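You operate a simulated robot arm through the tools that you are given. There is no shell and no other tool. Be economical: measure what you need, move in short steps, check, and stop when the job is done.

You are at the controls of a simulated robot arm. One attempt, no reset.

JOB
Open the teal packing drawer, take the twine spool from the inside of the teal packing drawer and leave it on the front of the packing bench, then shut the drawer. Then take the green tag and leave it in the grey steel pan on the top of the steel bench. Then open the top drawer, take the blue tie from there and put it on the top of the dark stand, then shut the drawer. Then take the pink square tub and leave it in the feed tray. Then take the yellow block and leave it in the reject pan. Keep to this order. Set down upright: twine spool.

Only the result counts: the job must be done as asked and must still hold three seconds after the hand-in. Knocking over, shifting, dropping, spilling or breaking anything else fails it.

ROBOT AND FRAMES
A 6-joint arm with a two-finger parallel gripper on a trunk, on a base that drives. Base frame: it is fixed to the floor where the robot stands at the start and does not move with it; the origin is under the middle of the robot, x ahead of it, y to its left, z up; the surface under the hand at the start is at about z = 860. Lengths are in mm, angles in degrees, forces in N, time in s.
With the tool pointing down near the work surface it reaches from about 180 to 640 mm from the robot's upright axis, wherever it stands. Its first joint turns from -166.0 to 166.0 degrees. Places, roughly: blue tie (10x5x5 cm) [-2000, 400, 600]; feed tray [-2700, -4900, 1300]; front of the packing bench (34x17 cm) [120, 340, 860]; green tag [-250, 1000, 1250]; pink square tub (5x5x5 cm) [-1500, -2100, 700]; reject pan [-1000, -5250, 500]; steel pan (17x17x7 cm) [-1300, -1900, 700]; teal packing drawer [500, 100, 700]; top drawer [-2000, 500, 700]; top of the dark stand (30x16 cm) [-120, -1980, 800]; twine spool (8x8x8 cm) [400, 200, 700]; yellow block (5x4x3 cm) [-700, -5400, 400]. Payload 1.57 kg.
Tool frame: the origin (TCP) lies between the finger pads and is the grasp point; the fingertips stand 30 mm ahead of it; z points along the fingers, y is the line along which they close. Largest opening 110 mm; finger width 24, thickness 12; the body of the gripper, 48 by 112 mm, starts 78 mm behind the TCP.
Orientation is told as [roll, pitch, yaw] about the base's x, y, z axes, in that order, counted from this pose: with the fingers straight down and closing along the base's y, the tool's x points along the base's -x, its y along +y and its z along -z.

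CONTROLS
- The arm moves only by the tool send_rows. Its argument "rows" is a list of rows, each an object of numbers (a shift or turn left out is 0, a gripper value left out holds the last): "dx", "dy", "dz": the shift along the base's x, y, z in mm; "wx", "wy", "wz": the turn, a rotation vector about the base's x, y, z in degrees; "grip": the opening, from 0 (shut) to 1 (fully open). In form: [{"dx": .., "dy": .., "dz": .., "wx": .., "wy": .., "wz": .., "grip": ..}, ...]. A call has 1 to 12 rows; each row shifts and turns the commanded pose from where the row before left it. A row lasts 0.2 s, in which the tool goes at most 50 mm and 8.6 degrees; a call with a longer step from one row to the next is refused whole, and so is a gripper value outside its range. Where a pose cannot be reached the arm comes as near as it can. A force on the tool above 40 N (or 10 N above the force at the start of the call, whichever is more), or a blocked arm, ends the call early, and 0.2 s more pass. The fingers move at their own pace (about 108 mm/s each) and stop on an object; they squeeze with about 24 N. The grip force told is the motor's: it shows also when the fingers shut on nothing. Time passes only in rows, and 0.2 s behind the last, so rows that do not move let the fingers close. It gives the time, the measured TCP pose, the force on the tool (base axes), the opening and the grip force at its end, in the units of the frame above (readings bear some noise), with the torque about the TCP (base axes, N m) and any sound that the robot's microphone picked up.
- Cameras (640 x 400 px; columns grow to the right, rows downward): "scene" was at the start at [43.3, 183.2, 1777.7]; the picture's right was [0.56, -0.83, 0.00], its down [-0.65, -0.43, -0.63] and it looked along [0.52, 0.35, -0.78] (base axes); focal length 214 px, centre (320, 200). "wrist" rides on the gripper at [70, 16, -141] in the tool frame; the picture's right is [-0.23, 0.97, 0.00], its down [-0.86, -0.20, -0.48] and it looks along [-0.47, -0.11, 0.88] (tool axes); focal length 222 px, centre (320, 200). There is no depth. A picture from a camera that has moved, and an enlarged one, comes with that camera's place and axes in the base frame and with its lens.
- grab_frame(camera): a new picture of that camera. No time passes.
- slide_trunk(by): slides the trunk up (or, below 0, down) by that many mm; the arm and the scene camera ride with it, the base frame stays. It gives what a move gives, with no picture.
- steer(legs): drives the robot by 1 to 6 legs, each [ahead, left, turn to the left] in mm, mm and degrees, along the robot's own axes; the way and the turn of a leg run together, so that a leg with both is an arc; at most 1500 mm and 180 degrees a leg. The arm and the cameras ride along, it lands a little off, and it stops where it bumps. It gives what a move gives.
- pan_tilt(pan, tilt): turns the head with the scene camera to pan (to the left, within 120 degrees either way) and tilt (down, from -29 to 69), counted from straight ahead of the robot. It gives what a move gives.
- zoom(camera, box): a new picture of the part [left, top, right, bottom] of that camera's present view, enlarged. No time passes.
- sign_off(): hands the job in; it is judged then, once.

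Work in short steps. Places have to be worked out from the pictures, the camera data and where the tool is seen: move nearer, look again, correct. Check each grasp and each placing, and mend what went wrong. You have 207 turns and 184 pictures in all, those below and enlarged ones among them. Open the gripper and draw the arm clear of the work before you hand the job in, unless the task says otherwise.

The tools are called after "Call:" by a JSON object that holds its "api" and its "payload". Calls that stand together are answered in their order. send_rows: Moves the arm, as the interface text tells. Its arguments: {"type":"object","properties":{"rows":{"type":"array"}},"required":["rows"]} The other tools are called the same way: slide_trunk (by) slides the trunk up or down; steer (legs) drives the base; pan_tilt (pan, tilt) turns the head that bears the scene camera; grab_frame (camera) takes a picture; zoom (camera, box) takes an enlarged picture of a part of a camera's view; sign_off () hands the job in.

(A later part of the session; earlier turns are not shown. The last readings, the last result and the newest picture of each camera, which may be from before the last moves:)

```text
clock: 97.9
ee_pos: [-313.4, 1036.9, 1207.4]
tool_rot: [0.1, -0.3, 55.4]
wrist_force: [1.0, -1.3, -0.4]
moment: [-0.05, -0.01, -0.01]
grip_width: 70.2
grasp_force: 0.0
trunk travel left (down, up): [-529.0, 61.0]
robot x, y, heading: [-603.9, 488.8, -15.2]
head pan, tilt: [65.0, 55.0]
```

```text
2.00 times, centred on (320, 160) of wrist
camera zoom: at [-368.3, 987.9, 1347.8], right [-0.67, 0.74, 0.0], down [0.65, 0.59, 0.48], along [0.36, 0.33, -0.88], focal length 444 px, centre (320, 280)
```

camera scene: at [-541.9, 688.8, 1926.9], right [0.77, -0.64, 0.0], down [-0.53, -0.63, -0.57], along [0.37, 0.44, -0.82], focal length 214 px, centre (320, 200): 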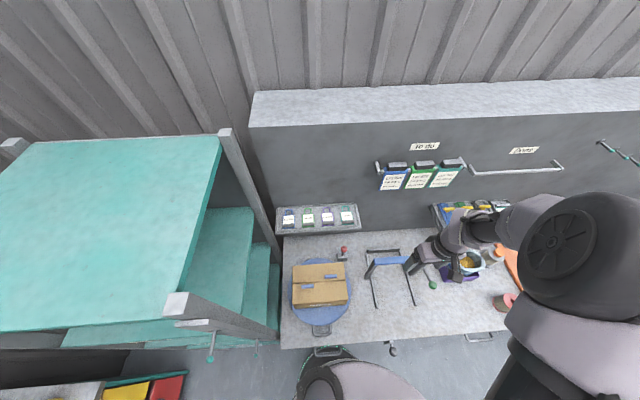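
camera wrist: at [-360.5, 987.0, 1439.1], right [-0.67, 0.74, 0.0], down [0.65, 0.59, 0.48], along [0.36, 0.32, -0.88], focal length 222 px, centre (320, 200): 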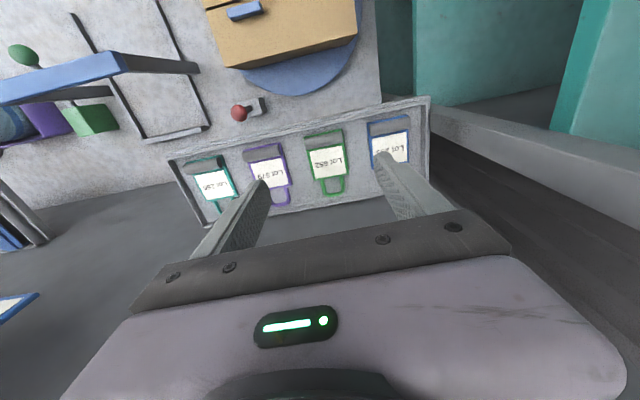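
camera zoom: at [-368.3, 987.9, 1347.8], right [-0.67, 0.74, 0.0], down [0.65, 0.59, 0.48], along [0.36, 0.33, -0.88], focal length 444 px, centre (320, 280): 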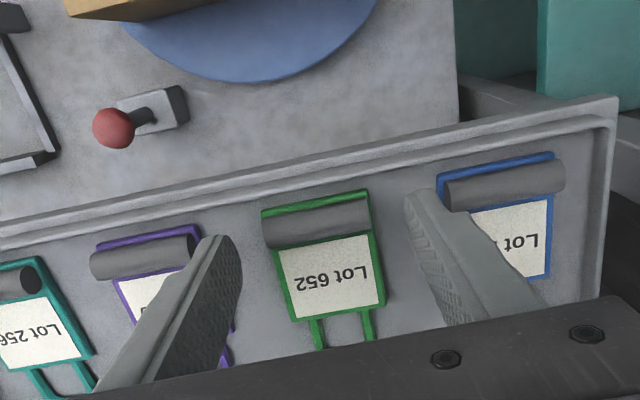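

Well centred. I go down in small steps watching for contact.

Call:
{"api": "send_rows", "payload": {"rows": [{"dz": -6}, {"dz": -6}]}}

Call:
{"api": "zoom", "payload": {"camera": "wrist", "box": [160, 60, 480, 260]}}

```text
clock: 98.5
ee_pos: [-314.9, 1037.2, 1196.0]
tool_rot: [0.0, -0.3, 55.3]
wrist_force: [0.5, -0.2, 0.0]
moment: [0.0, -0.01, 0.0]
grip_width: 70.4
grasp_force: 0.1
trunk travel left (down, up): [-529.0, 61.0]
robot x, y, heading: [-605.4, 491.9, -14.8]
head pan, tilt: [65.0, 55.0]
```

```text
2.00 times, centred on (320, 160) of wrist
camera zoom: at [-369.1, 988.2, 1336.6], right [-0.67, 0.74, 0.0], down [0.65, 0.59, 0.48], along [0.36, 0.32, -0.88], focal length 444 px, centre (320, 280)
```

zoom: 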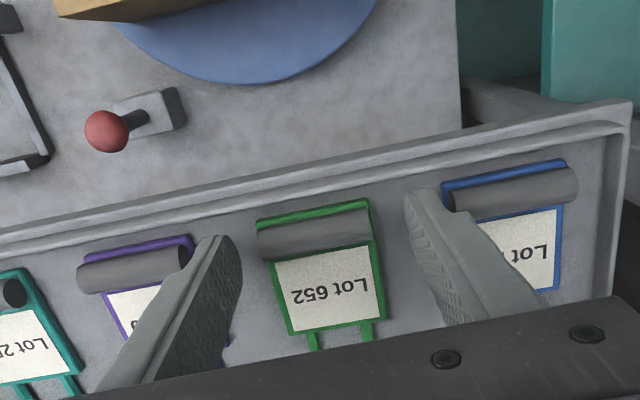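

Call:
{"api": "send_rows", "payload": {"rows": [{"dz": -4}]}}

Call:
{"api": "send_rows", "payload": {"rows": [{"dz": -4}]}}

Call:
{"api": "send_rows", "payload": {"rows": [{"dz": -4}]}}

Call:
{"api": "zoom", "payload": {"camera": "wrist", "box": [160, 60, 480, 260]}}

```text
clock: 98.9
ee_pos: [-314.1, 1036.1, 1193.6]
tool_rot: [0.0, -0.2, 55.5]
wrist_force: [0.4, 0.0, 0.1]
moment: [0.02, -0.01, -0.02]
grip_width: 70.4
grasp_force: 0.0
trunk travel left (down, up): [-529.0, 61.0]
robot x, y, heading: [-605.2, 492.0, -15.0]
head pan, tilt: [65.0, 55.0]
```

```text
clock: 99.3
ee_pos: [-314.6, 1036.1, 1188.8]
tool_rot: [0.0, -0.1, 55.4]
wrist_force: [-0.1, -0.3, 0.3]
moment: [0.01, 0.01, -0.02]
grip_width: 70.1
grasp_force: 0.0
trunk travel left (down, up): [-529.0, 61.0]
robot x, y, heading: [-604.9, 495.4, -14.8]
head pan, tilt: [65.0, 55.0]
```

```text
clock: 99.7
ee_pos: [-314.8, 1035.9, 1185.4]
tool_rot: [0.0, -0.2, 55.4]
wrist_force: [0.7, -0.1, 0.0]
moment: [-0.01, -0.01, -0.03]
grip_width: 70.2
grasp_force: 0.0
trunk travel left (down, up): [-529.0, 61.0]
robot x, y, heading: [-606.3, 490.4, -15.0]
head pan, tilt: [65.0, 55.0]
```

```text
2.00 times, centred on (320, 160) of wrist
camera zoom: at [-368.8, 988.0, 1325.1], right [-0.67, 0.74, 0.0], down [0.65, 0.59, 0.48], along [0.36, 0.32, -0.88], focal length 444 px, centre (320, 280)
```

zoom: 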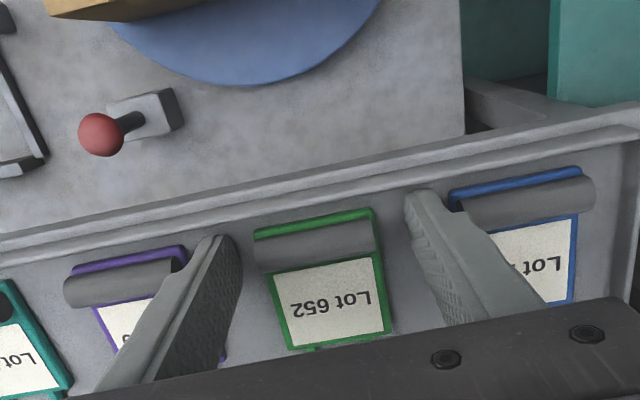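

Call:
{"api": "send_rows", "payload": {"rows": [{"dz": -4}]}}

Call:
{"api": "send_rows", "payload": {"rows": [{"dz": -4}]}}

Call:
{"api": "zoom", "payload": {"camera": "wrist", "box": [160, 60, 480, 260]}}

```text
clock: 100.1
ee_pos: [-314.7, 1035.6, 1182.7]
tool_rot: [0.1, -0.5, 55.6]
wrist_force: [0.1, 0.2, 24.7]
moment: [-0.78, -0.65, 0.11]
grip_width: 70.7
grasp_force: 0.2
trunk travel left (down, up): [-529.0, 61.0]
robot x, y, heading: [-603.5, 493.1, -14.8]
head pan, tilt: [65.0, 55.0]
```

```text
clock: 100.5
ee_pos: [-316.5, 1036.2, 1183.5]
tool_rot: [0.1, -0.8, 55.5]
wrist_force: [-5.3, -8.7, 17.5]
moment: [-0.86, -0.31, -0.56]
grip_width: 71.4
grasp_force: 0.0
trunk travel left (down, up): [-529.0, 61.0]
robot x, y, heading: [-602.0, 489.3, -14.7]
head pan, tilt: [65.0, 55.0]
stopped in row 1: the force on the tool passed its limit at 44 N (the readings are from after the stop); the commanded pose is now the measured one
```

```text
2.00 times, centred on (320, 160) of wrist
camera zoom: at [-370.1, 986.7, 1323.6], right [-0.67, 0.74, 0.0], down [0.65, 0.58, 0.49], along [0.36, 0.33, -0.87], focal length 444 px, centre (320, 280)
```

zoom: 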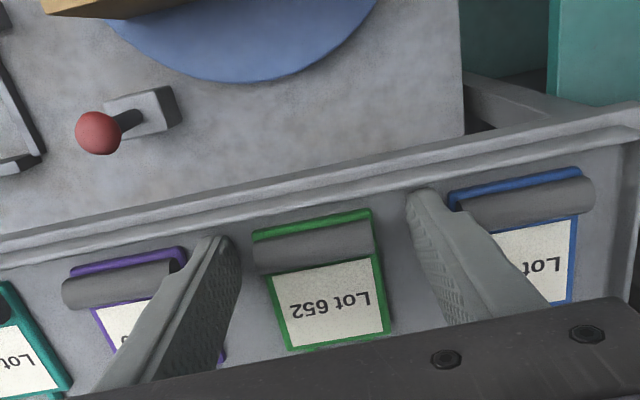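

Tips touch the tray floor (~1153). I lift 3 mm and close on the tag.

Call:
{"api": "send_rows", "payload": {"rows": [{"dz": 3}, {"grip": 0}, {}, {}]}}

Call:
{"api": "zoom", "payload": {"camera": "wrist", "box": [160, 60, 480, 260]}}

```text
clock: 101.5
ee_pos: [-312.9, 1038.1, 1184.7]
tool_rot: [0.0, -0.6, 55.4]
wrist_force: [-0.3, 0.0, 0.7]
moment: [0.0, 0.0, 0.01]
grip_width: 49.0
grasp_force: 24.2
trunk travel left (down, up): [-529.0, 61.0]
robot x, y, heading: [-605.4, 492.9, -14.9]
head pan, tilt: [65.0, 55.0]
```

```text
2.00 times, centred on (320, 160) of wrist
camera zoom: at [-368.3, 989.4, 1324.4], right [-0.67, 0.74, 0.0], down [0.65, 0.59, 0.49], along [0.36, 0.33, -0.87], focal length 444 px, centre (320, 280)
```

zoom: 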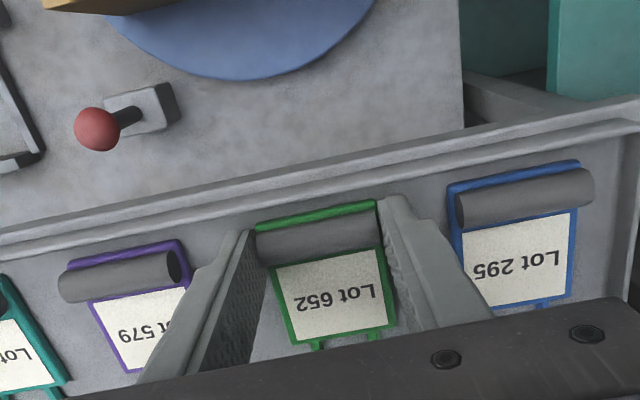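

The tag is gripped at 49 mm by its block. I lift slowly and check.

Call:
{"api": "send_rows", "payload": {"rows": [{"dz": 8}, {"dz": 15}, {"dz": 25}, {"dz": 30}, {"dz": 30}]}}

Call:
{"api": "zoom", "payload": {"camera": "wrist", "box": [160, 60, 480, 260]}}

```text
clock: 102.7
ee_pos: [-313.3, 1037.1, 1292.1]
tool_rot: [0.0, -0.6, 55.4]
wrist_force: [-0.4, -0.4, -0.3]
moment: [0.01, 0.02, 0.03]
grip_width: 48.9
grasp_force: 24.2
trunk travel left (down, up): [-529.0, 61.0]
robot x, y, heading: [-604.7, 495.7, -14.7]
head pan, tilt: [65.0, 55.0]
```

```text
2.00 times, centred on (320, 160) of wrist
camera zoom: at [-367.5, 988.5, 1432.1], right [-0.67, 0.74, 0.0], down [0.65, 0.59, 0.49], along [0.36, 0.33, -0.87], focal length 444 px, centre (320, 280)
```

zoom: 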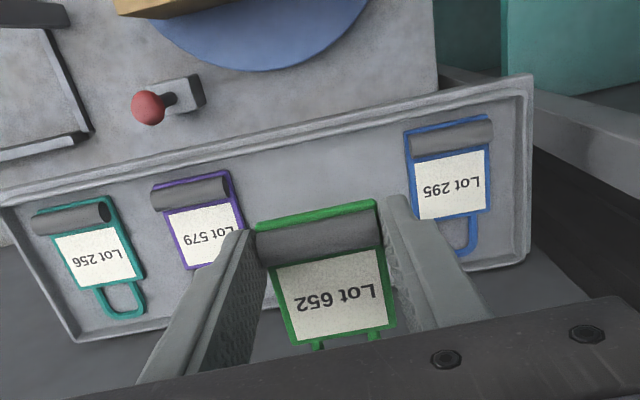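

Tag secured and the other tags undisturbed. I retract the arm and drive away from the bench, then look toward the doorway.

Call:
{"api": "send_rows", "payload": {"rows": [{"dx": -24, "dy": -33, "dz": 5}, {"dx": -24, "dy": -33, "dz": 5}, {"dx": -24, "dy": -33}, {"dx": -24, "dy": -33}, {"dx": -24, "dy": -33}, {"dx": -24, "dy": -33}]}}

Call:
{"api": "steer", "payload": {"legs": [[-180, -470, 0]]}}

Call:
{"api": "pan_tilt", "payload": {"pan": -100, "tilt": 25}}

Call:
{"api": "grab_frame", "payload": {"camera": "scene"}}

```text
clock: 104.1
ee_pos: [-453.5, 834.5, 1300.1]
tool_rot: [-0.1, -0.2, 54.7]
wrist_force: [-0.3, 0.3, 0.0]
moment: [0.06, -0.01, 0.03]
grip_width: 48.7
grasp_force: 24.0
trunk travel left (down, up): [-529.0, 61.0]
robot x, y, heading: [-607.0, 492.0, -15.2]
head pan, tilt: [65.0, 55.0]
```

```text
clock: 107.0
ee_pos: [-746.4, 425.8, 1301.8]
tool_rot: [0.0, -0.5, 54.7]
wrist_force: [-0.2, 0.3, -0.7]
moment: [0.0, 0.0, 0.01]
grip_width: 49.0
grasp_force: 24.5
trunk travel left (down, up): [-529.0, 61.0]
robot x, y, heading: [-895.0, 79.6, -14.4]
head pan, tilt: [65.0, 55.0]
```

```text
clock: 109.6
ee_pos: [-742.9, 425.1, 1302.2]
tool_rot: [0.0, -0.4, 54.3]
wrist_force: [-0.5, -0.5, 0.8]
moment: [0.01, 0.04, 0.0]
grip_width: 48.6
grasp_force: 24.7
trunk travel left (down, up): [-529.0, 61.0]
robot x, y, heading: [-896.9, 82.6, -14.6]
head pan, tilt: [-100.0, 25.0]
```

```text
109 pictures are left
camera scene: at [-920.3, 137.9, 1970.9], right [-0.91, 0.41, 0.0], down [0.18, 0.38, -0.91], along [-0.38, -0.82, -0.42], focal length 214 px, centre (320, 200)
```

scene: 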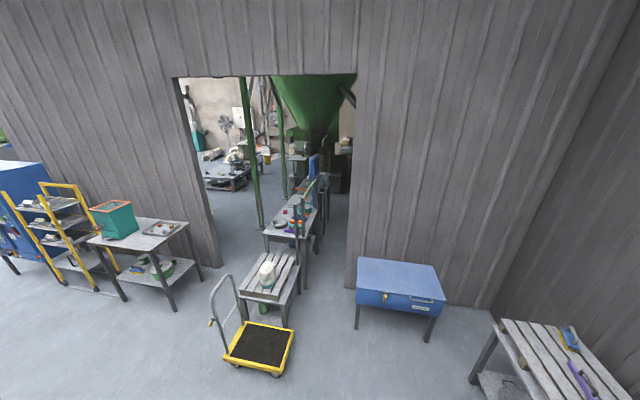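

The steel bench seems to be the one in the doorway. I zoom in.

Call:
{"api": "zoom", "payload": {"camera": "scene", "box": [200, 160, 360, 310]}}

Call:
{"api": "zoom", "payload": {"camera": "scene", "box": [60, 180, 240, 300]}}

```text
2.67 times, centred on (280, 235) of scene
camera zoom: at [-920.3, 137.9, 1970.9], right [-0.91, 0.41, 0.0], down [0.18, 0.38, -0.91], along [-0.38, -0.82, -0.42], focal length 572 px, centre (427, 107)
```

zoom: 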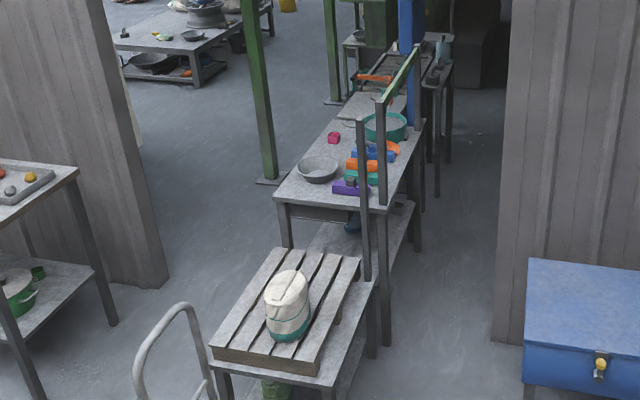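

```text
3.33 times, centred on (150, 240) of scene
camera zoom: at [-920.3, 137.9, 1970.9], right [-0.91, 0.41, 0.0], down [0.18, 0.38, -0.91], along [-0.38, -0.82, -0.42], focal length 715 px, centre (887, 67)
```

zoom: 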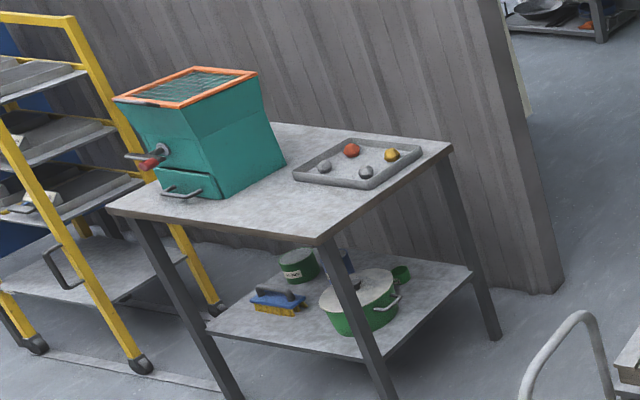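

The steel bench stands in the doorway along the same furniture axes, with the grey pan near its front and the pink tub further back; there is a ~0.7 m passage on its left side. I drive to the passage mouth and turn.

Call:
{"api": "steer", "payload": {"legs": [[1127, -699, 0], [0, 0, 113.6]]}}

Call:
{"api": "pan_tilt", "payload": {"pan": 110, "tilt": 35}}

Call:
{"api": "grab_frame", "payload": {"camera": "scene"}}

```text
clock: 121.0
ee_pos: [-360.1, -871.3, 1303.2]
tool_rot: [-0.1, -0.4, 165.3]
wrist_force: [1.1, -0.8, -0.9]
moment: [0.1, 0.05, -0.03]
grip_width: 49.0
grasp_force: 24.2
trunk travel left (down, up): [-529.0, 61.0]
robot x, y, heading: [14.9, -890.5, 96.3]
head pan, tilt: [-100.0, 25.0]
```

```text
clock: 124.0
ee_pos: [-359.8, -871.8, 1301.8]
tool_rot: [-0.1, -0.4, 165.2]
wrist_force: [-0.1, -0.8, -0.7]
moment: [0.02, -0.03, -0.04]
grip_width: 48.7
grasp_force: 24.3
trunk travel left (down, up): [-529.0, 61.0]
robot x, y, heading: [18.8, -892.6, 96.5]
head pan, tilt: [110.0, 35.0]
```

```text
106 pictures are left
camera scene: at [-197.7, -966.3, 1955.1], right [-0.45, 0.9, 0.0], down [0.51, 0.26, -0.82], along [-0.73, -0.36, -0.57], focal length 214 px, centre (320, 200)
```

scene: 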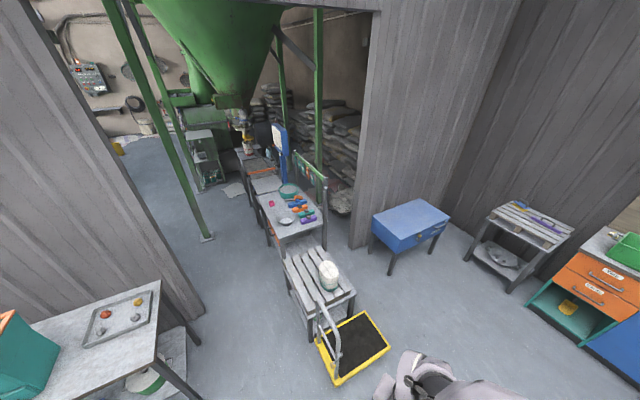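

Clear path between trolley and the dark stand. I drive backwards into the passage beside the steel bench.

Call:
{"api": "steer", "payload": {"legs": [[-612, 546, 0], [-612, 546, 0]]}}

Call:
{"api": "pan_tilt", "payload": {"pan": 60, "tilt": 55}}

Call:
{"api": "grab_frame", "payload": {"camera": "scene"}}

Call:
{"api": "grab_frame", "payload": {"camera": "wrist"}}

```text
clock: 132.4
ee_pos: [-1275.2, -2251.2, 1302.1]
tool_rot: [0.1, -0.4, 167.4]
wrist_force: [-0.4, 0.4, 0.1]
moment: [-0.03, 0.02, 0.04]
grip_width: 48.6
grasp_force: 23.6
trunk travel left (down, up): [-529.0, 61.0]
robot x, y, heading: [-898.9, -2258.1, 98.3]
head pan, tilt: [110.0, 35.0]
```

```text
clock: 133.5
ee_pos: [-1288.0, -2237.3, 1297.7]
tool_rot: [0.5, 0.3, 167.2]
wrist_force: [0.4, -0.6, -1.2]
moment: [0.02, 0.02, 0.02]
grip_width: 48.8
grasp_force: 23.6
trunk travel left (down, up): [-529.0, 61.0]
robot x, y, heading: [-899.2, -2257.9, 98.9]
head pan, tilt: [60.0, 55.0]
```

```text
105 pictures are left
camera scene: at [-1139.0, -2290.1, 1950.5], right [-0.15, 0.99, -0.01], down [0.6, 0.08, -0.8], along [-0.79, -0.13, -0.6], focal length 214 px, centre (320, 200)
```

scene: 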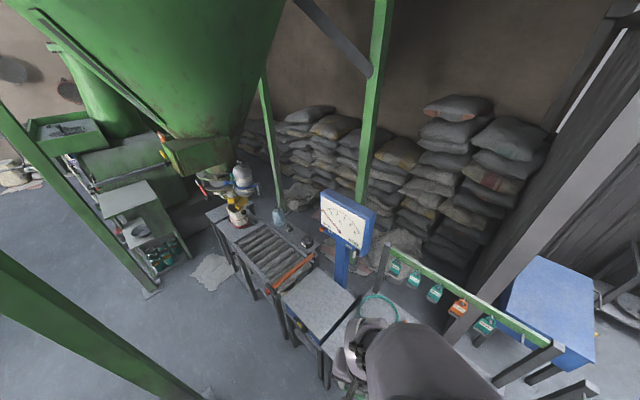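

```text
104 pictures are left
camera wrist: at [-1225.5, -2266.5, 1438.1], right [-0.44, -0.9, 0.01], down [-0.79, 0.39, 0.47], along [-0.43, 0.2, -0.88], focal length 222 px, centre (320, 200)
```

wrist: 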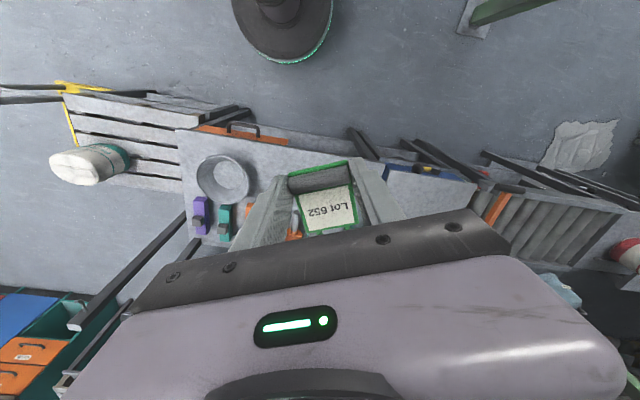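

The pose shifted slightly, so I may be touching the door frame on the far side. I shift 90 mm toward the bench and recheck.

Call:
{"api": "steer", "payload": {"legs": [[63, 64, 0]]}}

Call:
{"api": "pan_tilt", "payload": {"pan": 100, "tilt": 60}}

Call:
{"api": "grab_frame", "payload": {"camera": "scene"}}

Call:
{"api": "pan_tilt", "payload": {"pan": 20, "tilt": 60}}

Call:
{"api": "grab_frame", "payload": {"camera": "scene"}}

```text
clock: 134.6
ee_pos: [-1346.3, -2194.8, 1302.6]
tool_rot: [0.2, -0.4, 167.5]
wrist_force: [-0.6, -0.3, 0.1]
moment: [0.02, -0.01, 0.0]
grip_width: 48.8
grasp_force: 23.9
trunk travel left (down, up): [-529.0, 61.0]
robot x, y, heading: [-967.4, -2206.0, 98.8]
head pan, tilt: [60.0, 55.0]
```

```text
clock: 135.7
ee_pos: [-1343.3, -2207.2, 1302.8]
tool_rot: [-0.4, -0.7, 167.4]
wrist_force: [-0.6, -1.1, 0.3]
moment: [-0.01, -0.03, 0.01]
grip_width: 48.9
grasp_force: 23.9
trunk travel left (down, up): [-529.0, 61.0]
robot x, y, heading: [-969.9, -2203.3, 98.8]
head pan, tilt: [100.0, 60.0]
```

```text
103 pictures are left
camera scene: at [-1183.0, -2278.6, 1954.7], right [-0.24, 0.97, 0.01], down [0.56, 0.14, -0.82], along [-0.79, -0.19, -0.58], focal length 214 px, centre (320, 200)
```

scene: 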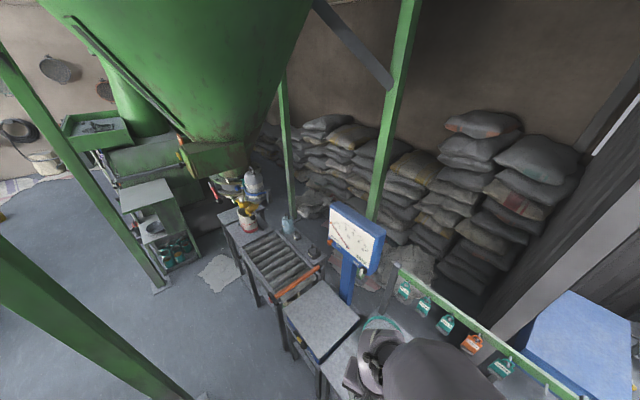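

```text
clock: 137.2
ee_pos: [-1361.3, -2186.3, 1298.2]
tool_rot: [0.5, 0.4, 167.4]
wrist_force: [0.6, -0.3, 0.5]
moment: [0.01, -0.02, -0.01]
grip_width: 48.9
grasp_force: 23.7
trunk travel left (down, up): [-529.0, 61.0]
robot x, y, heading: [-971.5, -2207.3, 98.6]
head pan, tilt: [20.0, 60.0]
```

```text
102 pictures are left
camera scene: at [-1212.9, -2217.9, 1950.3], right [0.09, 1.0, -0.01], down [0.6, -0.06, -0.8], along [-0.8, 0.07, -0.6], focal length 214 px, centre (320, 200)
```

scene: 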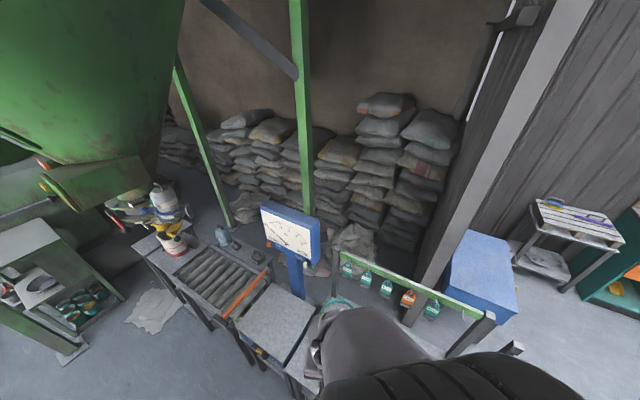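

The head was blocked by the raised arm, which explains the small shifts. I return the head to a free direction and swing the hand over the grey pan.

Call:
{"api": "pan_tilt", "payload": {"pan": 100, "tilt": 35}}

Call:
{"api": "send_rows", "payload": {"rows": [{"dy": 45}, {"dy": 45}, {"dy": 45}, {"dy": 45}, {"dy": 45}, {"dy": 45}, {"dy": 30}]}}

Call:
{"api": "grab_frame", "payload": {"camera": "wrist"}}

```text
clock: 138.8
ee_pos: [-1348.2, -2199.4, 1303.1]
tool_rot: [-0.1, -0.5, 167.3]
wrist_force: [-0.7, 0.4, -0.3]
moment: [0.07, 0.01, 0.0]
grip_width: 48.7
grasp_force: 24.4
trunk travel left (down, up): [-529.0, 61.0]
robot x, y, heading: [-967.5, -2205.0, 98.9]
head pan, tilt: [100.0, 35.0]
```

```text
clock: 140.4
ee_pos: [-1346.5, -1897.5, 1301.3]
tool_rot: [0.1, -0.2, 167.6]
wrist_force: [0.0, -0.3, -0.4]
moment: [0.02, 0.03, -0.03]
grip_width: 48.7
grasp_force: 23.9
trunk travel left (down, up): [-529.0, 61.0]
robot x, y, heading: [-968.8, -2203.6, 98.9]
head pan, tilt: [100.0, 35.0]
```

```text
101 pictures are left
camera wrist: at [-1282.5, -1927.5, 1441.2], right [-0.43, -0.9, 0.0], down [-0.79, 0.38, 0.48], along [-0.44, 0.21, -0.88], focal length 222 px, centre (320, 200)
```

wrist: 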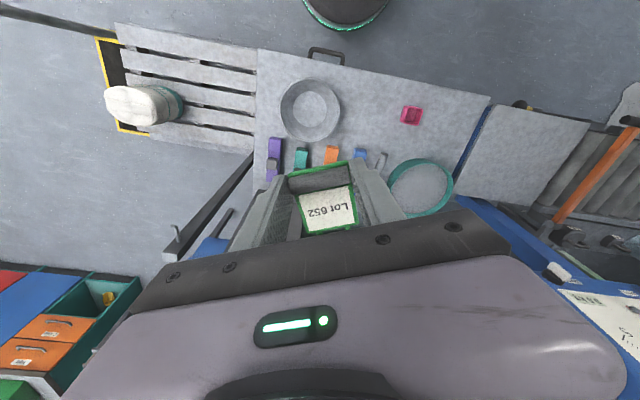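

The pan is right below-left. Centre about (-1345, -1872), rim z≈770. I adjust and lower the trunk.

Call:
{"api": "send_rows", "payload": {"rows": [{"dx": 13, "dy": 7}, {"dx": 13, "dy": 7}]}}

Call:
{"api": "slide_trunk", "payload": {"by": -400}}

Call:
{"api": "grab_frame", "payload": {"camera": "wrist"}}

```text
clock: 141.0
ee_pos: [-1320.2, -1885.2, 1303.0]
tool_rot: [0.0, -0.5, 167.5]
wrist_force: [0.9, -0.2, 0.1]
moment: [0.01, 0.0, 0.01]
grip_width: 48.7
grasp_force: 23.9
trunk travel left (down, up): [-529.0, 61.0]
robot x, y, heading: [-969.7, -2205.3, 98.8]
head pan, tilt: [100.0, 35.0]
```

```text
clock: 144.8
ee_pos: [-1320.4, -1885.4, 900.9]
tool_rot: [-0.1, -0.4, 167.6]
wrist_force: [0.0, 0.2, -0.8]
moment: [-0.02, -0.01, 0.01]
grip_width: 48.8
grasp_force: 23.7
trunk travel left (down, up): [-129.0, 461.0]
robot x, y, heading: [-968.1, -2204.7, 98.8]
head pan, tilt: [100.0, 35.0]
```

```text
100 pictures are left
camera wrist: at [-1256.6, -1915.4, 1042.3], right [-0.43, -0.9, 0.0], down [-0.79, 0.38, 0.48], along [-0.44, 0.21, -0.87], focal length 222 px, centre (320, 200)
```

wrist: 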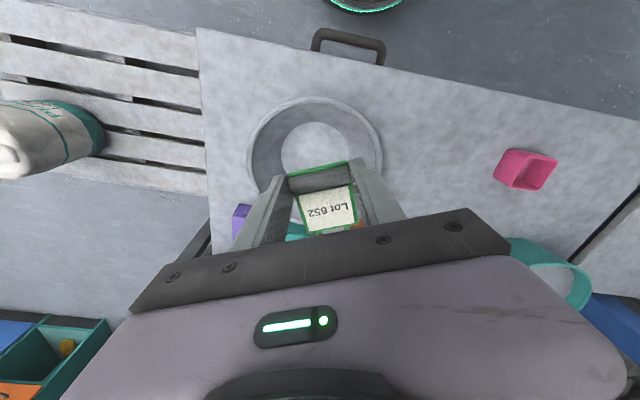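

I shift 12 mm and lower further with the trunk, then check.

Call:
{"api": "send_rows", "payload": {"rows": [{"dx": 12}]}}

Call:
{"api": "slide_trunk", "payload": {"by": -105}}

Call:
{"api": "grab_frame", "payload": {"camera": "wrist"}}

```text
clock: 145.2
ee_pos: [-1308.6, -1884.5, 902.7]
tool_rot: [-0.1, -0.4, 167.5]
wrist_force: [-0.2, 0.3, 0.3]
moment: [-0.01, -0.03, -0.02]
grip_width: 48.8
grasp_force: 24.1
trunk travel left (down, up): [-129.0, 461.0]
robot x, y, heading: [-968.8, -2206.0, 98.8]
head pan, tilt: [100.0, 35.0]
```

```text
clock: 146.6
ee_pos: [-1309.0, -1884.7, 798.7]
tool_rot: [0.0, -0.4, 167.5]
wrist_force: [0.2, 0.3, -0.5]
moment: [0.01, -0.02, -0.02]
grip_width: 48.9
grasp_force: 24.3
trunk travel left (down, up): [-24.0, 566.0]
robot x, y, heading: [-968.1, -2205.4, 98.7]
head pan, tilt: [100.0, 35.0]
```

```text
99 pictures are left
camera wrist: at [-1244.5, -1915.3, 937.5], right [-0.43, -0.9, 0.0], down [-0.79, 0.38, 0.48], along [-0.44, 0.21, -0.87], focal length 222 px, centre (320, 200)
```

wrist: 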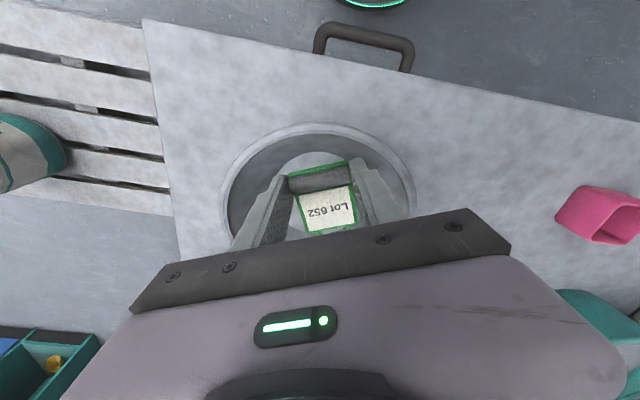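

Tag is centred over the pan. I lower the hand into it with the arm.

Call:
{"api": "send_rows", "payload": {"rows": [{"dz": -15}, {"dz": -15}, {"dz": -10}]}}

Call:
{"api": "grab_frame", "payload": {"camera": "wrist"}}

```text
clock: 147.2
ee_pos: [-1308.0, -1883.8, 776.3]
tool_rot: [-0.3, -0.7, 167.3]
wrist_force: [5.5, -2.2, 23.2]
moment: [-0.7, -0.18, 0.1]
grip_width: 48.7
grasp_force: 24.2
trunk travel left (down, up): [-24.0, 566.0]
robot x, y, heading: [-969.9, -2205.5, 98.6]
head pan, tilt: [100.0, 35.0]
stopped in row 2: the force on the tool passed its limit at 56 N (the readings are from after the stop); the commanded pose is now the measured one
```

```text
98 pictures are left
camera wrist: at [-1243.3, -1915.5, 915.9], right [-0.43, -0.9, 0.0], down [-0.79, 0.38, 0.49], along [-0.44, 0.21, -0.87], focal length 222 px, centre (320, 200)
```

wrist: 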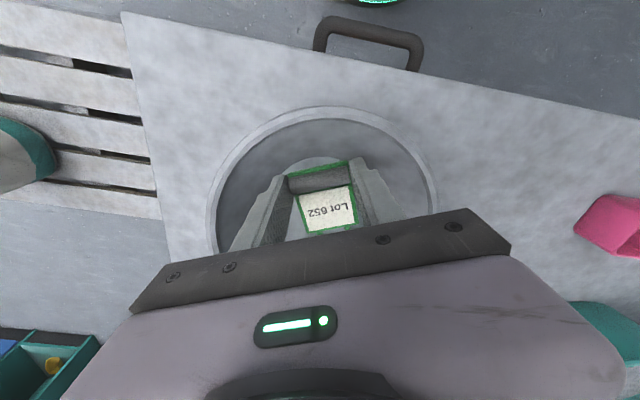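

Fingertips touched the pan's sloping side near its floor. I lift 6 mm and open only slightly to let the tag drop in.

Call:
{"api": "send_rows", "payload": {"rows": [{"dz": 6}, {"grip": 0.52}, {"grip": 0.56}, {}]}}

Call:
{"api": "grab_frame", "payload": {"camera": "wrist"}}

```text
clock: 148.2
ee_pos: [-1308.9, -1883.4, 780.5]
tool_rot: [-0.1, -0.6, 167.4]
wrist_force: [0.5, 1.3, 3.0]
moment: [-0.09, 0.02, -0.05]
grip_width: 60.7
grasp_force: 0.1
trunk travel left (down, up): [-24.0, 566.0]
robot x, y, heading: [-969.4, -2205.4, 98.7]
head pan, tilt: [100.0, 35.0]
```

```text
97 pictures are left
camera wrist: at [-1244.5, -1914.7, 919.9], right [-0.43, -0.9, 0.0], down [-0.79, 0.38, 0.49], along [-0.44, 0.21, -0.87], focal length 222 px, centre (320, 200)
```

wrist: 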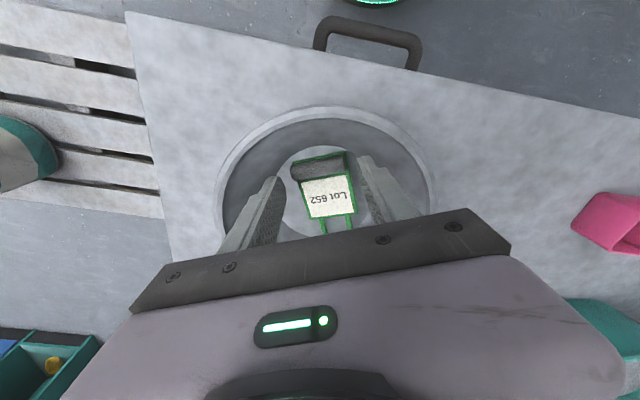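

The tag lies in the pan. I raise the hand clear and verify.

Call:
{"api": "send_rows", "payload": {"rows": [{"dz": 10}, {"dz": 30}, {"dz": 40}, {"dz": 40}]}}

Call:
{"api": "slide_trunk", "payload": {"by": 300}}

Call:
{"api": "grab_frame", "payload": {"camera": "wrist"}}

Call:
{"api": "grab_frame", "payload": {"camera": "scene"}}

```text
clock: 149.2
ee_pos: [-1308.4, -1884.8, 902.5]
tool_rot: [-0.1, -0.5, 167.3]
wrist_force: [0.7, 0.8, -1.6]
moment: [0.0, -0.01, 0.0]
grip_width: 61.7
grasp_force: 0.1
trunk travel left (down, up): [-24.0, 566.0]
robot x, y, heading: [-967.3, -2205.3, 98.7]
head pan, tilt: [100.0, 35.0]
```

```text
clock: 152.2
ee_pos: [-1310.3, -1883.3, 1201.8]
tool_rot: [-0.1, -0.7, 167.4]
wrist_force: [0.9, -0.5, -0.2]
moment: [0.03, -0.03, 0.0]
grip_width: 61.4
grasp_force: 0.0
trunk travel left (down, up): [-324.0, 266.0]
robot x, y, heading: [-970.3, -2205.8, 98.6]
head pan, tilt: [100.0, 35.0]
```

```text
96 pictures are left
camera wrist: at [-1245.0, -1914.9, 1340.3], right [-0.43, -0.9, 0.0], down [-0.79, 0.38, 0.49], along [-0.44, 0.21, -0.87], focal length 222 px, centre (320, 200)
```

wrist: 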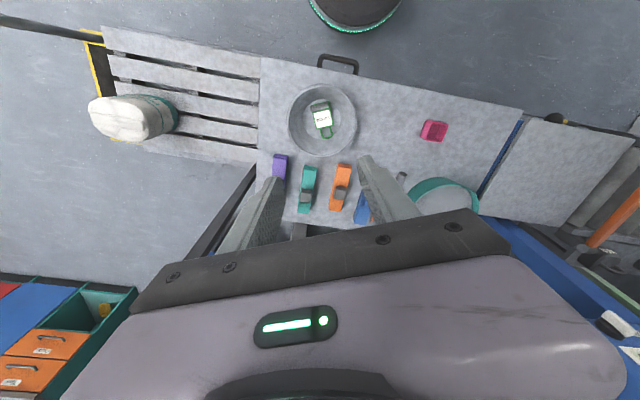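

```text
95 pictures are left
camera scene: at [-1187.9, -2273.5, 1750.0], right [-0.32, 0.95, 0.0], down [0.54, 0.18, -0.82], along [-0.78, -0.26, -0.57], focal length 214 px, centre (320, 200)
```

scene: 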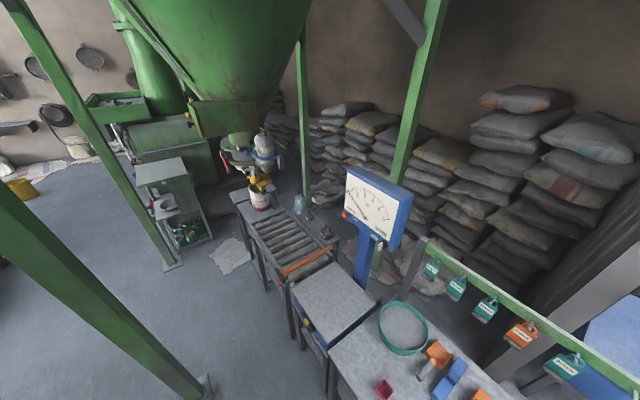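

Tag is in the pan, everything else untouched. Now I drive back out and over to the orange cabinet (fronts facing +lat at lat≈-1685).

Call:
{"api": "steer", "payload": {"legs": [[-28, -28, 0], [583, -577, 0], [583, -577, 0], [584, 590, 0], [500, 505, 0]]}}

Call:
{"api": "pan_tilt", "payload": {"pan": 60, "tilt": 45}}

Call:
{"api": "grab_frame", "payload": {"camera": "scene"}}

```text
clock: 168.6
ee_pos: [-1553.5, 365.6, 1200.7]
tool_rot: [0.0, -0.6, 166.1]
wrist_force: [-0.5, 0.1, -0.1]
moment: [-0.02, -0.03, -0.01]
grip_width: 61.7
grasp_force: 0.0
trunk travel left (down, up): [-324.0, 266.0]
robot x, y, heading: [-1223.9, 37.9, 97.5]
head pan, tilt: [100.0, 35.0]
```

```text
clock: 169.6
ee_pos: [-1554.4, 366.3, 1201.4]
tool_rot: [-0.1, -0.7, 166.1]
wrist_force: [1.0, -0.6, 0.4]
moment: [0.0, 0.02, -0.01]
grip_width: 61.3
grasp_force: 0.1
trunk travel left (down, up): [-324.0, 266.0]
robot x, y, heading: [-1216.8, 34.0, 97.4]
head pan, tilt: [60.0, 45.0]
```

```text
94 pictures are left
camera scene: at [-1433.2, 31.3, 1735.3], right [0.38, 0.92, 0.0], down [0.65, -0.27, -0.71], along [-0.65, 0.27, -0.71], focal length 214 px, centre (320, 200)
```

scene: 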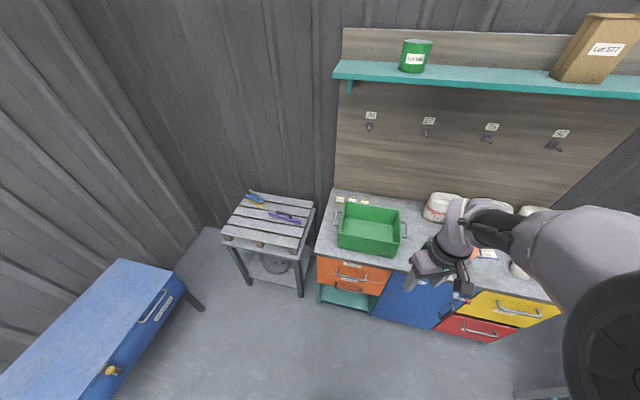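

The orange top drawer is in view. I zoom to read labels and locate its handle.

Call:
{"api": "zoom", "payload": {"camera": "scene", "box": [300, 230, 420, 320]}}

Call:
{"api": "zoom", "payload": {"camera": "scene", "box": [430, 260, 570, 350]}}

Call:
{"api": "grab_frame", "payload": {"camera": "wrist"}}

```text
4.44 times, centred on (360, 275) of scene
camera zoom: at [-1433.2, 31.3, 1735.3], right [0.38, 0.92, 0.0], down [0.65, -0.27, -0.71], along [-0.65, 0.27, -0.71], focal length 953 px, centre (142, -133)
```

zoom: 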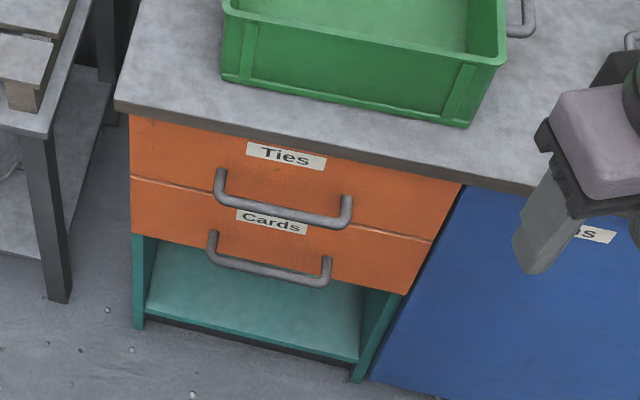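

```text
4.44 times, centred on (500, 305) of scene
camera zoom: at [-1433.2, 31.3, 1735.3], right [0.38, 0.92, 0.0], down [0.65, -0.27, -0.71], along [-0.65, 0.27, -0.71], focal length 953 px, centre (-480, -267)
```

zoom: 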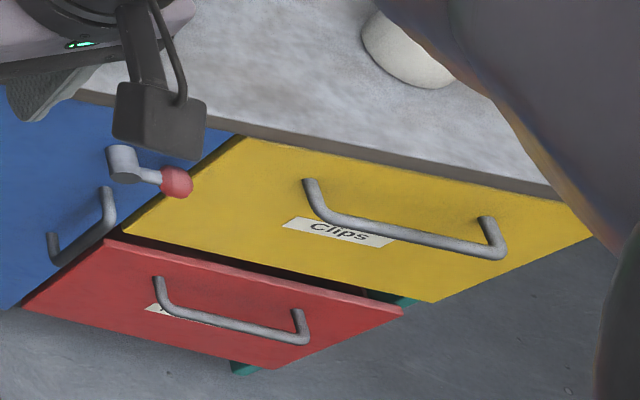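

```text
91 pictures are left
camera wrist: at [-1490.9, 333.6, 1340.4], right [-0.46, -0.89, 0.0], down [-0.78, 0.4, 0.49], along [-0.43, 0.22, -0.87], focal length 222 px, centre (320, 200)
```

wrist: 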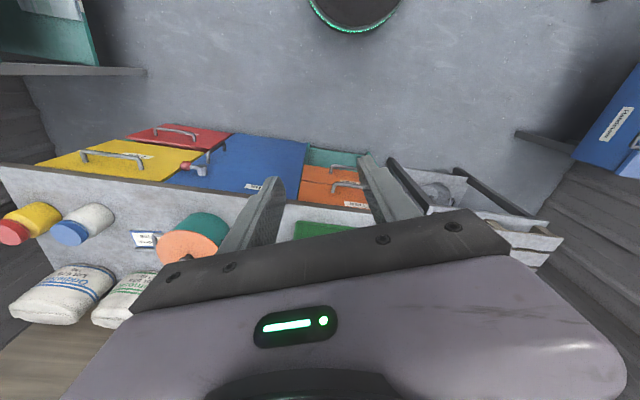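

Call:
{"api": "zoom", "payload": {"camera": "wrist", "box": [280, 140, 400, 220]}}

```text
5.00 times, centred on (340, 180) of wrist
camera zoom: at [-1490.9, 333.6, 1340.4], right [-0.46, -0.89, 0.0], down [-0.78, 0.4, 0.49], along [-0.43, 0.22, -0.87], focal length 1111 px, centre (220, 300)
```

zoom: 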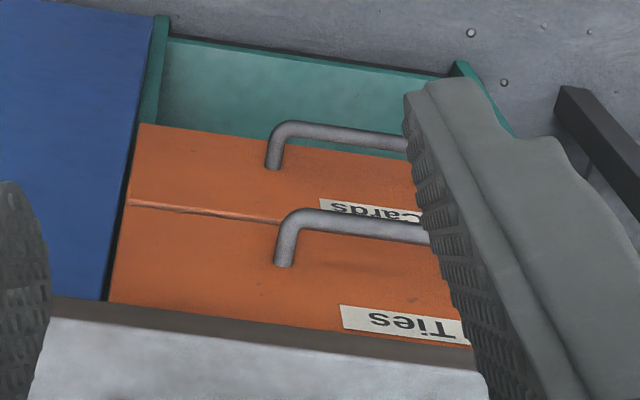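

Labels: the top orange drawer reads "Ties". Handle bar middle ≈ (-1828, 372, 668), pull direction +lat. I turn the tool so its closing plane is right, tilt it, and move nearer.

Call:
{"api": "send_rows", "payload": {"rows": [{"wz": -8.5, "grip": 0.5}, {"wz": -8.5}, {"wz": -8.5}, {"wz": -8.5}, {"wz": -8.5}, {"wz": -8.5}, {"wz": -8.5}, {"wz": -8.5}, {"wz": -8.5}, {"wz": -8.5}, {"wz": -8.5}, {"wz": -8.5}]}}

Call:
{"api": "send_rows", "payload": {"rows": [{"wz": -5}, {"wz": -5}, {"wx": 4.7, "wy": 6.5}, {"wx": 4.7, "wy": 6.5}, {"wx": 4.7, "wy": 6.5}, {"wx": 4.7, "wy": 6.5}, {"wx": 4.7, "wy": 6.5}]}}

Call:
{"api": "slide_trunk", "payload": {"by": -322}}

```text
clock: 172.2
ee_pos: [-1555.6, 366.1, 1200.0]
tool_rot: [-0.1, -0.5, 63.9]
wrist_force: [0.1, 0.3, -0.2]
moment: [0.01, 0.0, -0.02]
grip_width: 54.7
grasp_force: 0.1
trunk travel left (down, up): [-324.0, 266.0]
robot x, y, heading: [-1222.5, 40.6, 97.4]
head pan, tilt: [60.0, 45.0]
```

```text
clock: 173.8
ee_pos: [-1547.8, 368.8, 1198.4]
tool_rot: [29.9, -1.5, 53.1]
wrist_force: [-0.5, -0.1, 0.5]
moment: [0.0, 0.02, 0.04]
grip_width: 55.0
grasp_force: 0.1
out of reach, approached as far as the arm can: row 6, 7
trunk travel left (down, up): [-324.0, 266.0]
robot x, y, heading: [-1222.4, 37.4, 97.4]
head pan, tilt: [60.0, 45.0]
```

```text
clock: 177.0
ee_pos: [-1548.0, 367.7, 876.7]
tool_rot: [29.9, -1.5, 53.0]
wrist_force: [-0.5, 0.5, 0.1]
moment: [0.04, -0.07, 0.0]
grip_width: 55.0
grasp_force: 0.1
trunk travel left (down, up): [-2.0, 588.0]
robot x, y, heading: [-1221.0, 38.8, 97.4]
head pan, tilt: [60.0, 45.0]
```

Call:
{"api": "send_rows", "payload": {"rows": [{"dx": -8, "dy": 6, "dz": -35}, {"dx": -8, "dy": 6, "dz": -35}, {"dx": -8, "dy": 6, "dz": -35}, {"dx": -8, "dy": 6, "dz": -35}]}}

Call:
{"api": "grab_frame", "payload": {"camera": "scene"}}

Call:
{"api": "grab_frame", "payload": {"camera": "wrist"}}

```text
clock: 178.0
ee_pos: [-1575.5, 383.5, 773.3]
tool_rot: [29.7, -1.0, 53.4]
wrist_force: [0.3, -0.6, -0.2]
moment: [-0.01, 0.0, 0.02]
grip_width: 55.1
grasp_force: 0.1
out of reach, approached as far as the arm can: row 1, 2
trunk travel left (down, up): [-2.0, 588.0]
robot x, y, heading: [-1221.8, 34.6, 97.3]
head pan, tilt: [60.0, 45.0]
```

```text
89 pictures are left
camera scene: at [-1433.3, 31.4, 1413.3], right [0.38, 0.92, 0.0], down [0.65, -0.27, -0.71], along [-0.65, 0.27, -0.71], focal length 214 px, centre (320, 200)
```

scene: 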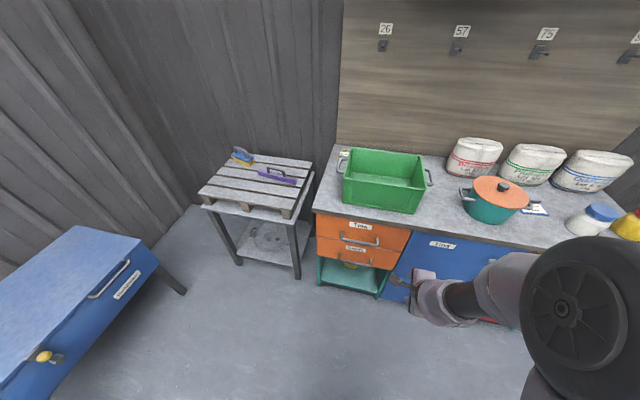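

```text
88 pictures are left
camera wrist: at [-1574.8, 292.9, 902.6], right [-0.55, 0.68, 0.49], down [0.84, 0.44, 0.33], along [0.01, 0.59, -0.81], focal length 222 px, centre (320, 200)
```

wrist: 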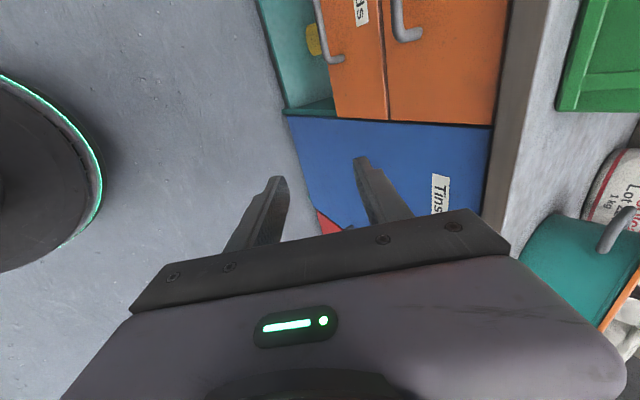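

Call:
{"api": "zoom", "payload": {"camera": "scene", "box": [300, 200, 460, 300]}}

```text
4.00 times, centred on (380, 250) of scene
camera zoom: at [-1433.3, 31.4, 1413.3], right [0.38, 0.92, 0.0], down [0.65, -0.27, -0.71], along [-0.65, 0.27, -0.71], focal length 858 px, centre (80, 0)
```

zoom: 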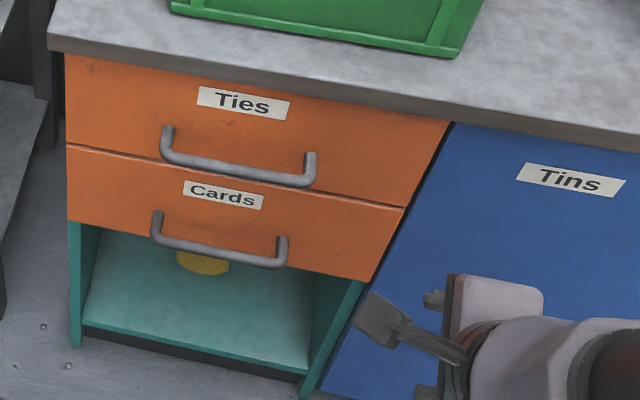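

I drive closer so the hand comes in front of the Ties handle.

Call:
{"api": "steer", "payload": {"legs": [[-41, 176, 0]]}}

Call:
{"api": "grab_frame", "payload": {"camera": "wrist"}}

Call:
{"api": "zoom", "payload": {"camera": "scene", "box": [300, 160, 460, 260]}}

```text
clock: 179.5
ee_pos: [-1748.0, 319.8, 774.1]
tool_rot: [29.8, -0.9, 53.6]
wrist_force: [0.5, 0.2, 0.9]
moment: [-0.01, 0.02, -0.01]
grip_width: 55.0
grasp_force: 0.1
trunk travel left (down, up): [-2.0, 588.0]
robot x, y, heading: [-1393.2, -27.0, 97.5]
head pan, tilt: [60.0, 45.0]
```

```text
86 pictures are left
camera wrist: at [-1745.8, 229.0, 903.0], right [-0.55, 0.68, 0.49], down [0.84, 0.44, 0.33], along [0.01, 0.59, -0.81], focal length 222 px, centre (320, 200)
```

wrist: 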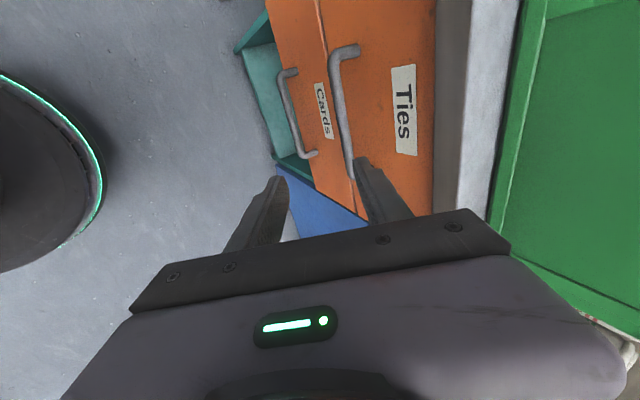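

```text
4.00 times, centred on (380, 210) of scene
camera zoom: at [-1604.3, -32.4, 1413.3], right [0.38, 0.92, 0.0], down [0.65, -0.27, -0.71], along [-0.65, 0.27, -0.71], focal length 858 px, centre (80, 160)
```

zoom: 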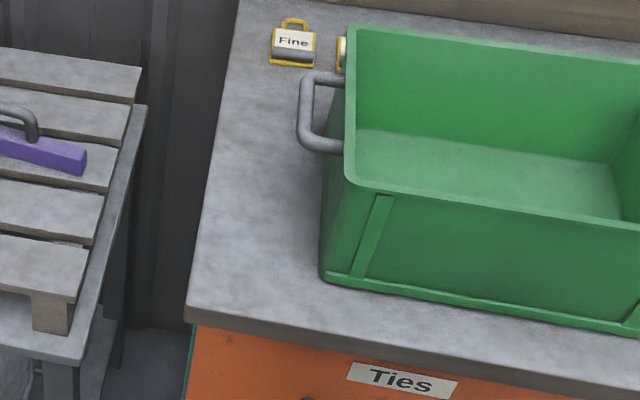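

Call:
{"api": "zoom", "payload": {"camera": "scene", "box": [320, 230, 480, 330]}}

```text
4.00 times, centred on (400, 280) of scene
camera zoom: at [-1604.3, -32.4, 1413.3], right [0.38, 0.92, 0.0], down [0.65, -0.27, -0.71], along [-0.65, 0.27, -0.71], focal length 858 px, centre (0, -120)
```

zoom: 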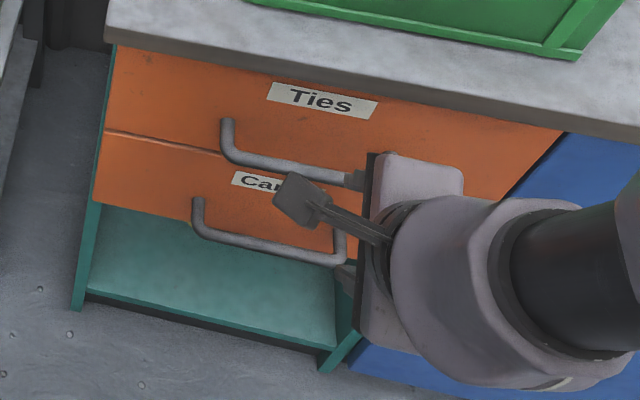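

Bar mid estimated (-1830, 370, 670). I move to a pre-approach point 60 mm back along the tool axis with a 36 mm opening and check.

Call:
{"api": "send_rows", "payload": {"rows": [{"dx": -17, "dy": 9, "dz": -12, "grip": 0.33}, {"dx": -17, "dy": 9, "dz": -12}, {"dx": -16, "dy": 8, "dz": -11}]}}

Call:
{"api": "grab_frame", "payload": {"camera": "wrist"}}

Call:
{"api": "zoom", "payload": {"camera": "scene", "box": [320, 230, 480, 330]}}

```text
clock: 180.3
ee_pos: [-1797.7, 348.5, 739.4]
tool_rot: [29.7, -0.6, 53.7]
wrist_force: [0.7, 0.2, -0.4]
moment: [0.0, -0.01, 0.0]
grip_width: 36.4
grasp_force: 0.0
trunk travel left (down, up): [-2.0, 588.0]
robot x, y, heading: [-1395.6, -28.7, 97.2]
head pan, tilt: [60.0, 45.0]
```

```text
83 pictures are left
camera wrist: at [-1795.3, 257.5, 868.5], right [-0.55, 0.68, 0.48], down [0.84, 0.44, 0.33], along [0.01, 0.58, -0.81], focal length 222 px, centre (320, 200)
```

wrist: 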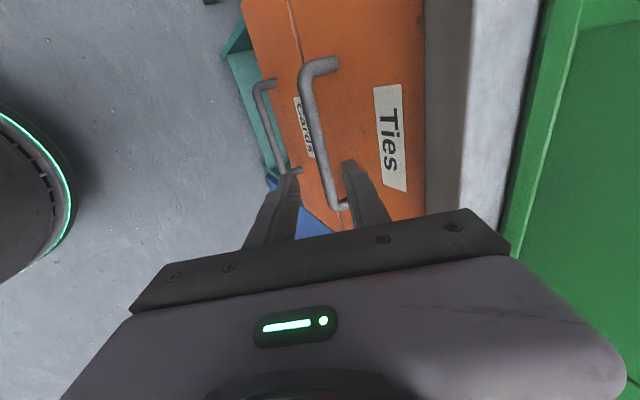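

```text
4.00 times, centred on (400, 280) of scene
camera zoom: at [-1604.2, -32.3, 1413.3], right [0.38, 0.92, 0.0], down [0.65, -0.27, -0.71], along [-0.65, 0.27, -0.71], focal length 858 px, centre (0, -120)
```

zoom: 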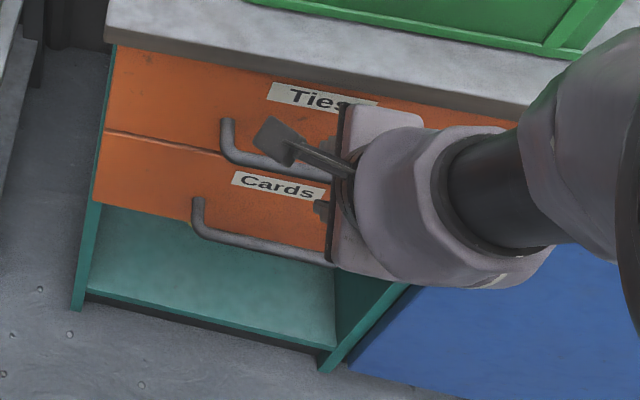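

The bar lies on the tool's axis line. I advance 40 mm along the axis and look again.

Call:
{"api": "send_rows", "payload": {"rows": [{"dx": -8, "dy": 6, "dz": -17}, {"dx": -8, "dy": 6, "dz": -18}]}}

Call:
{"api": "grab_frame", "payload": {"camera": "wrist"}}

```text
clock: 180.9
ee_pos: [-1813.2, 357.9, 704.5]
tool_rot: [29.7, -0.4, 53.8]
wrist_force: [0.0, 0.3, 0.8]
moment: [0.01, -0.02, 0.02]
grip_width: 36.3
grasp_force: 0.1
trunk travel left (down, up): [-2.0, 588.0]
robot x, y, heading: [-1392.6, -27.9, 97.4]
head pan, tilt: [60.0, 45.0]
```

```text
81 pictures are left
camera wrist: at [-1810.8, 269.6, 834.2], right [-0.55, 0.68, 0.48], down [0.84, 0.45, 0.32], along [0.0, 0.58, -0.81], focal length 222 px, centre (320, 200)
```

wrist: 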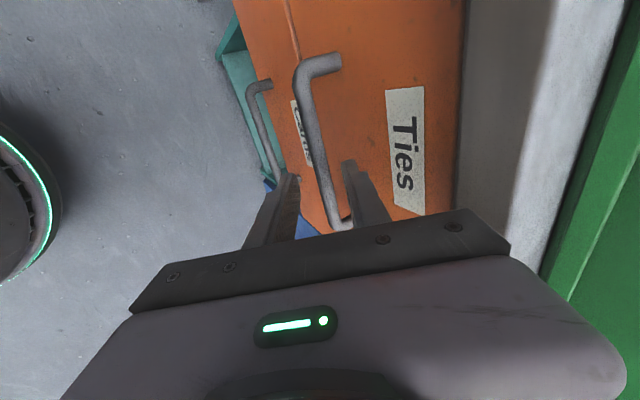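

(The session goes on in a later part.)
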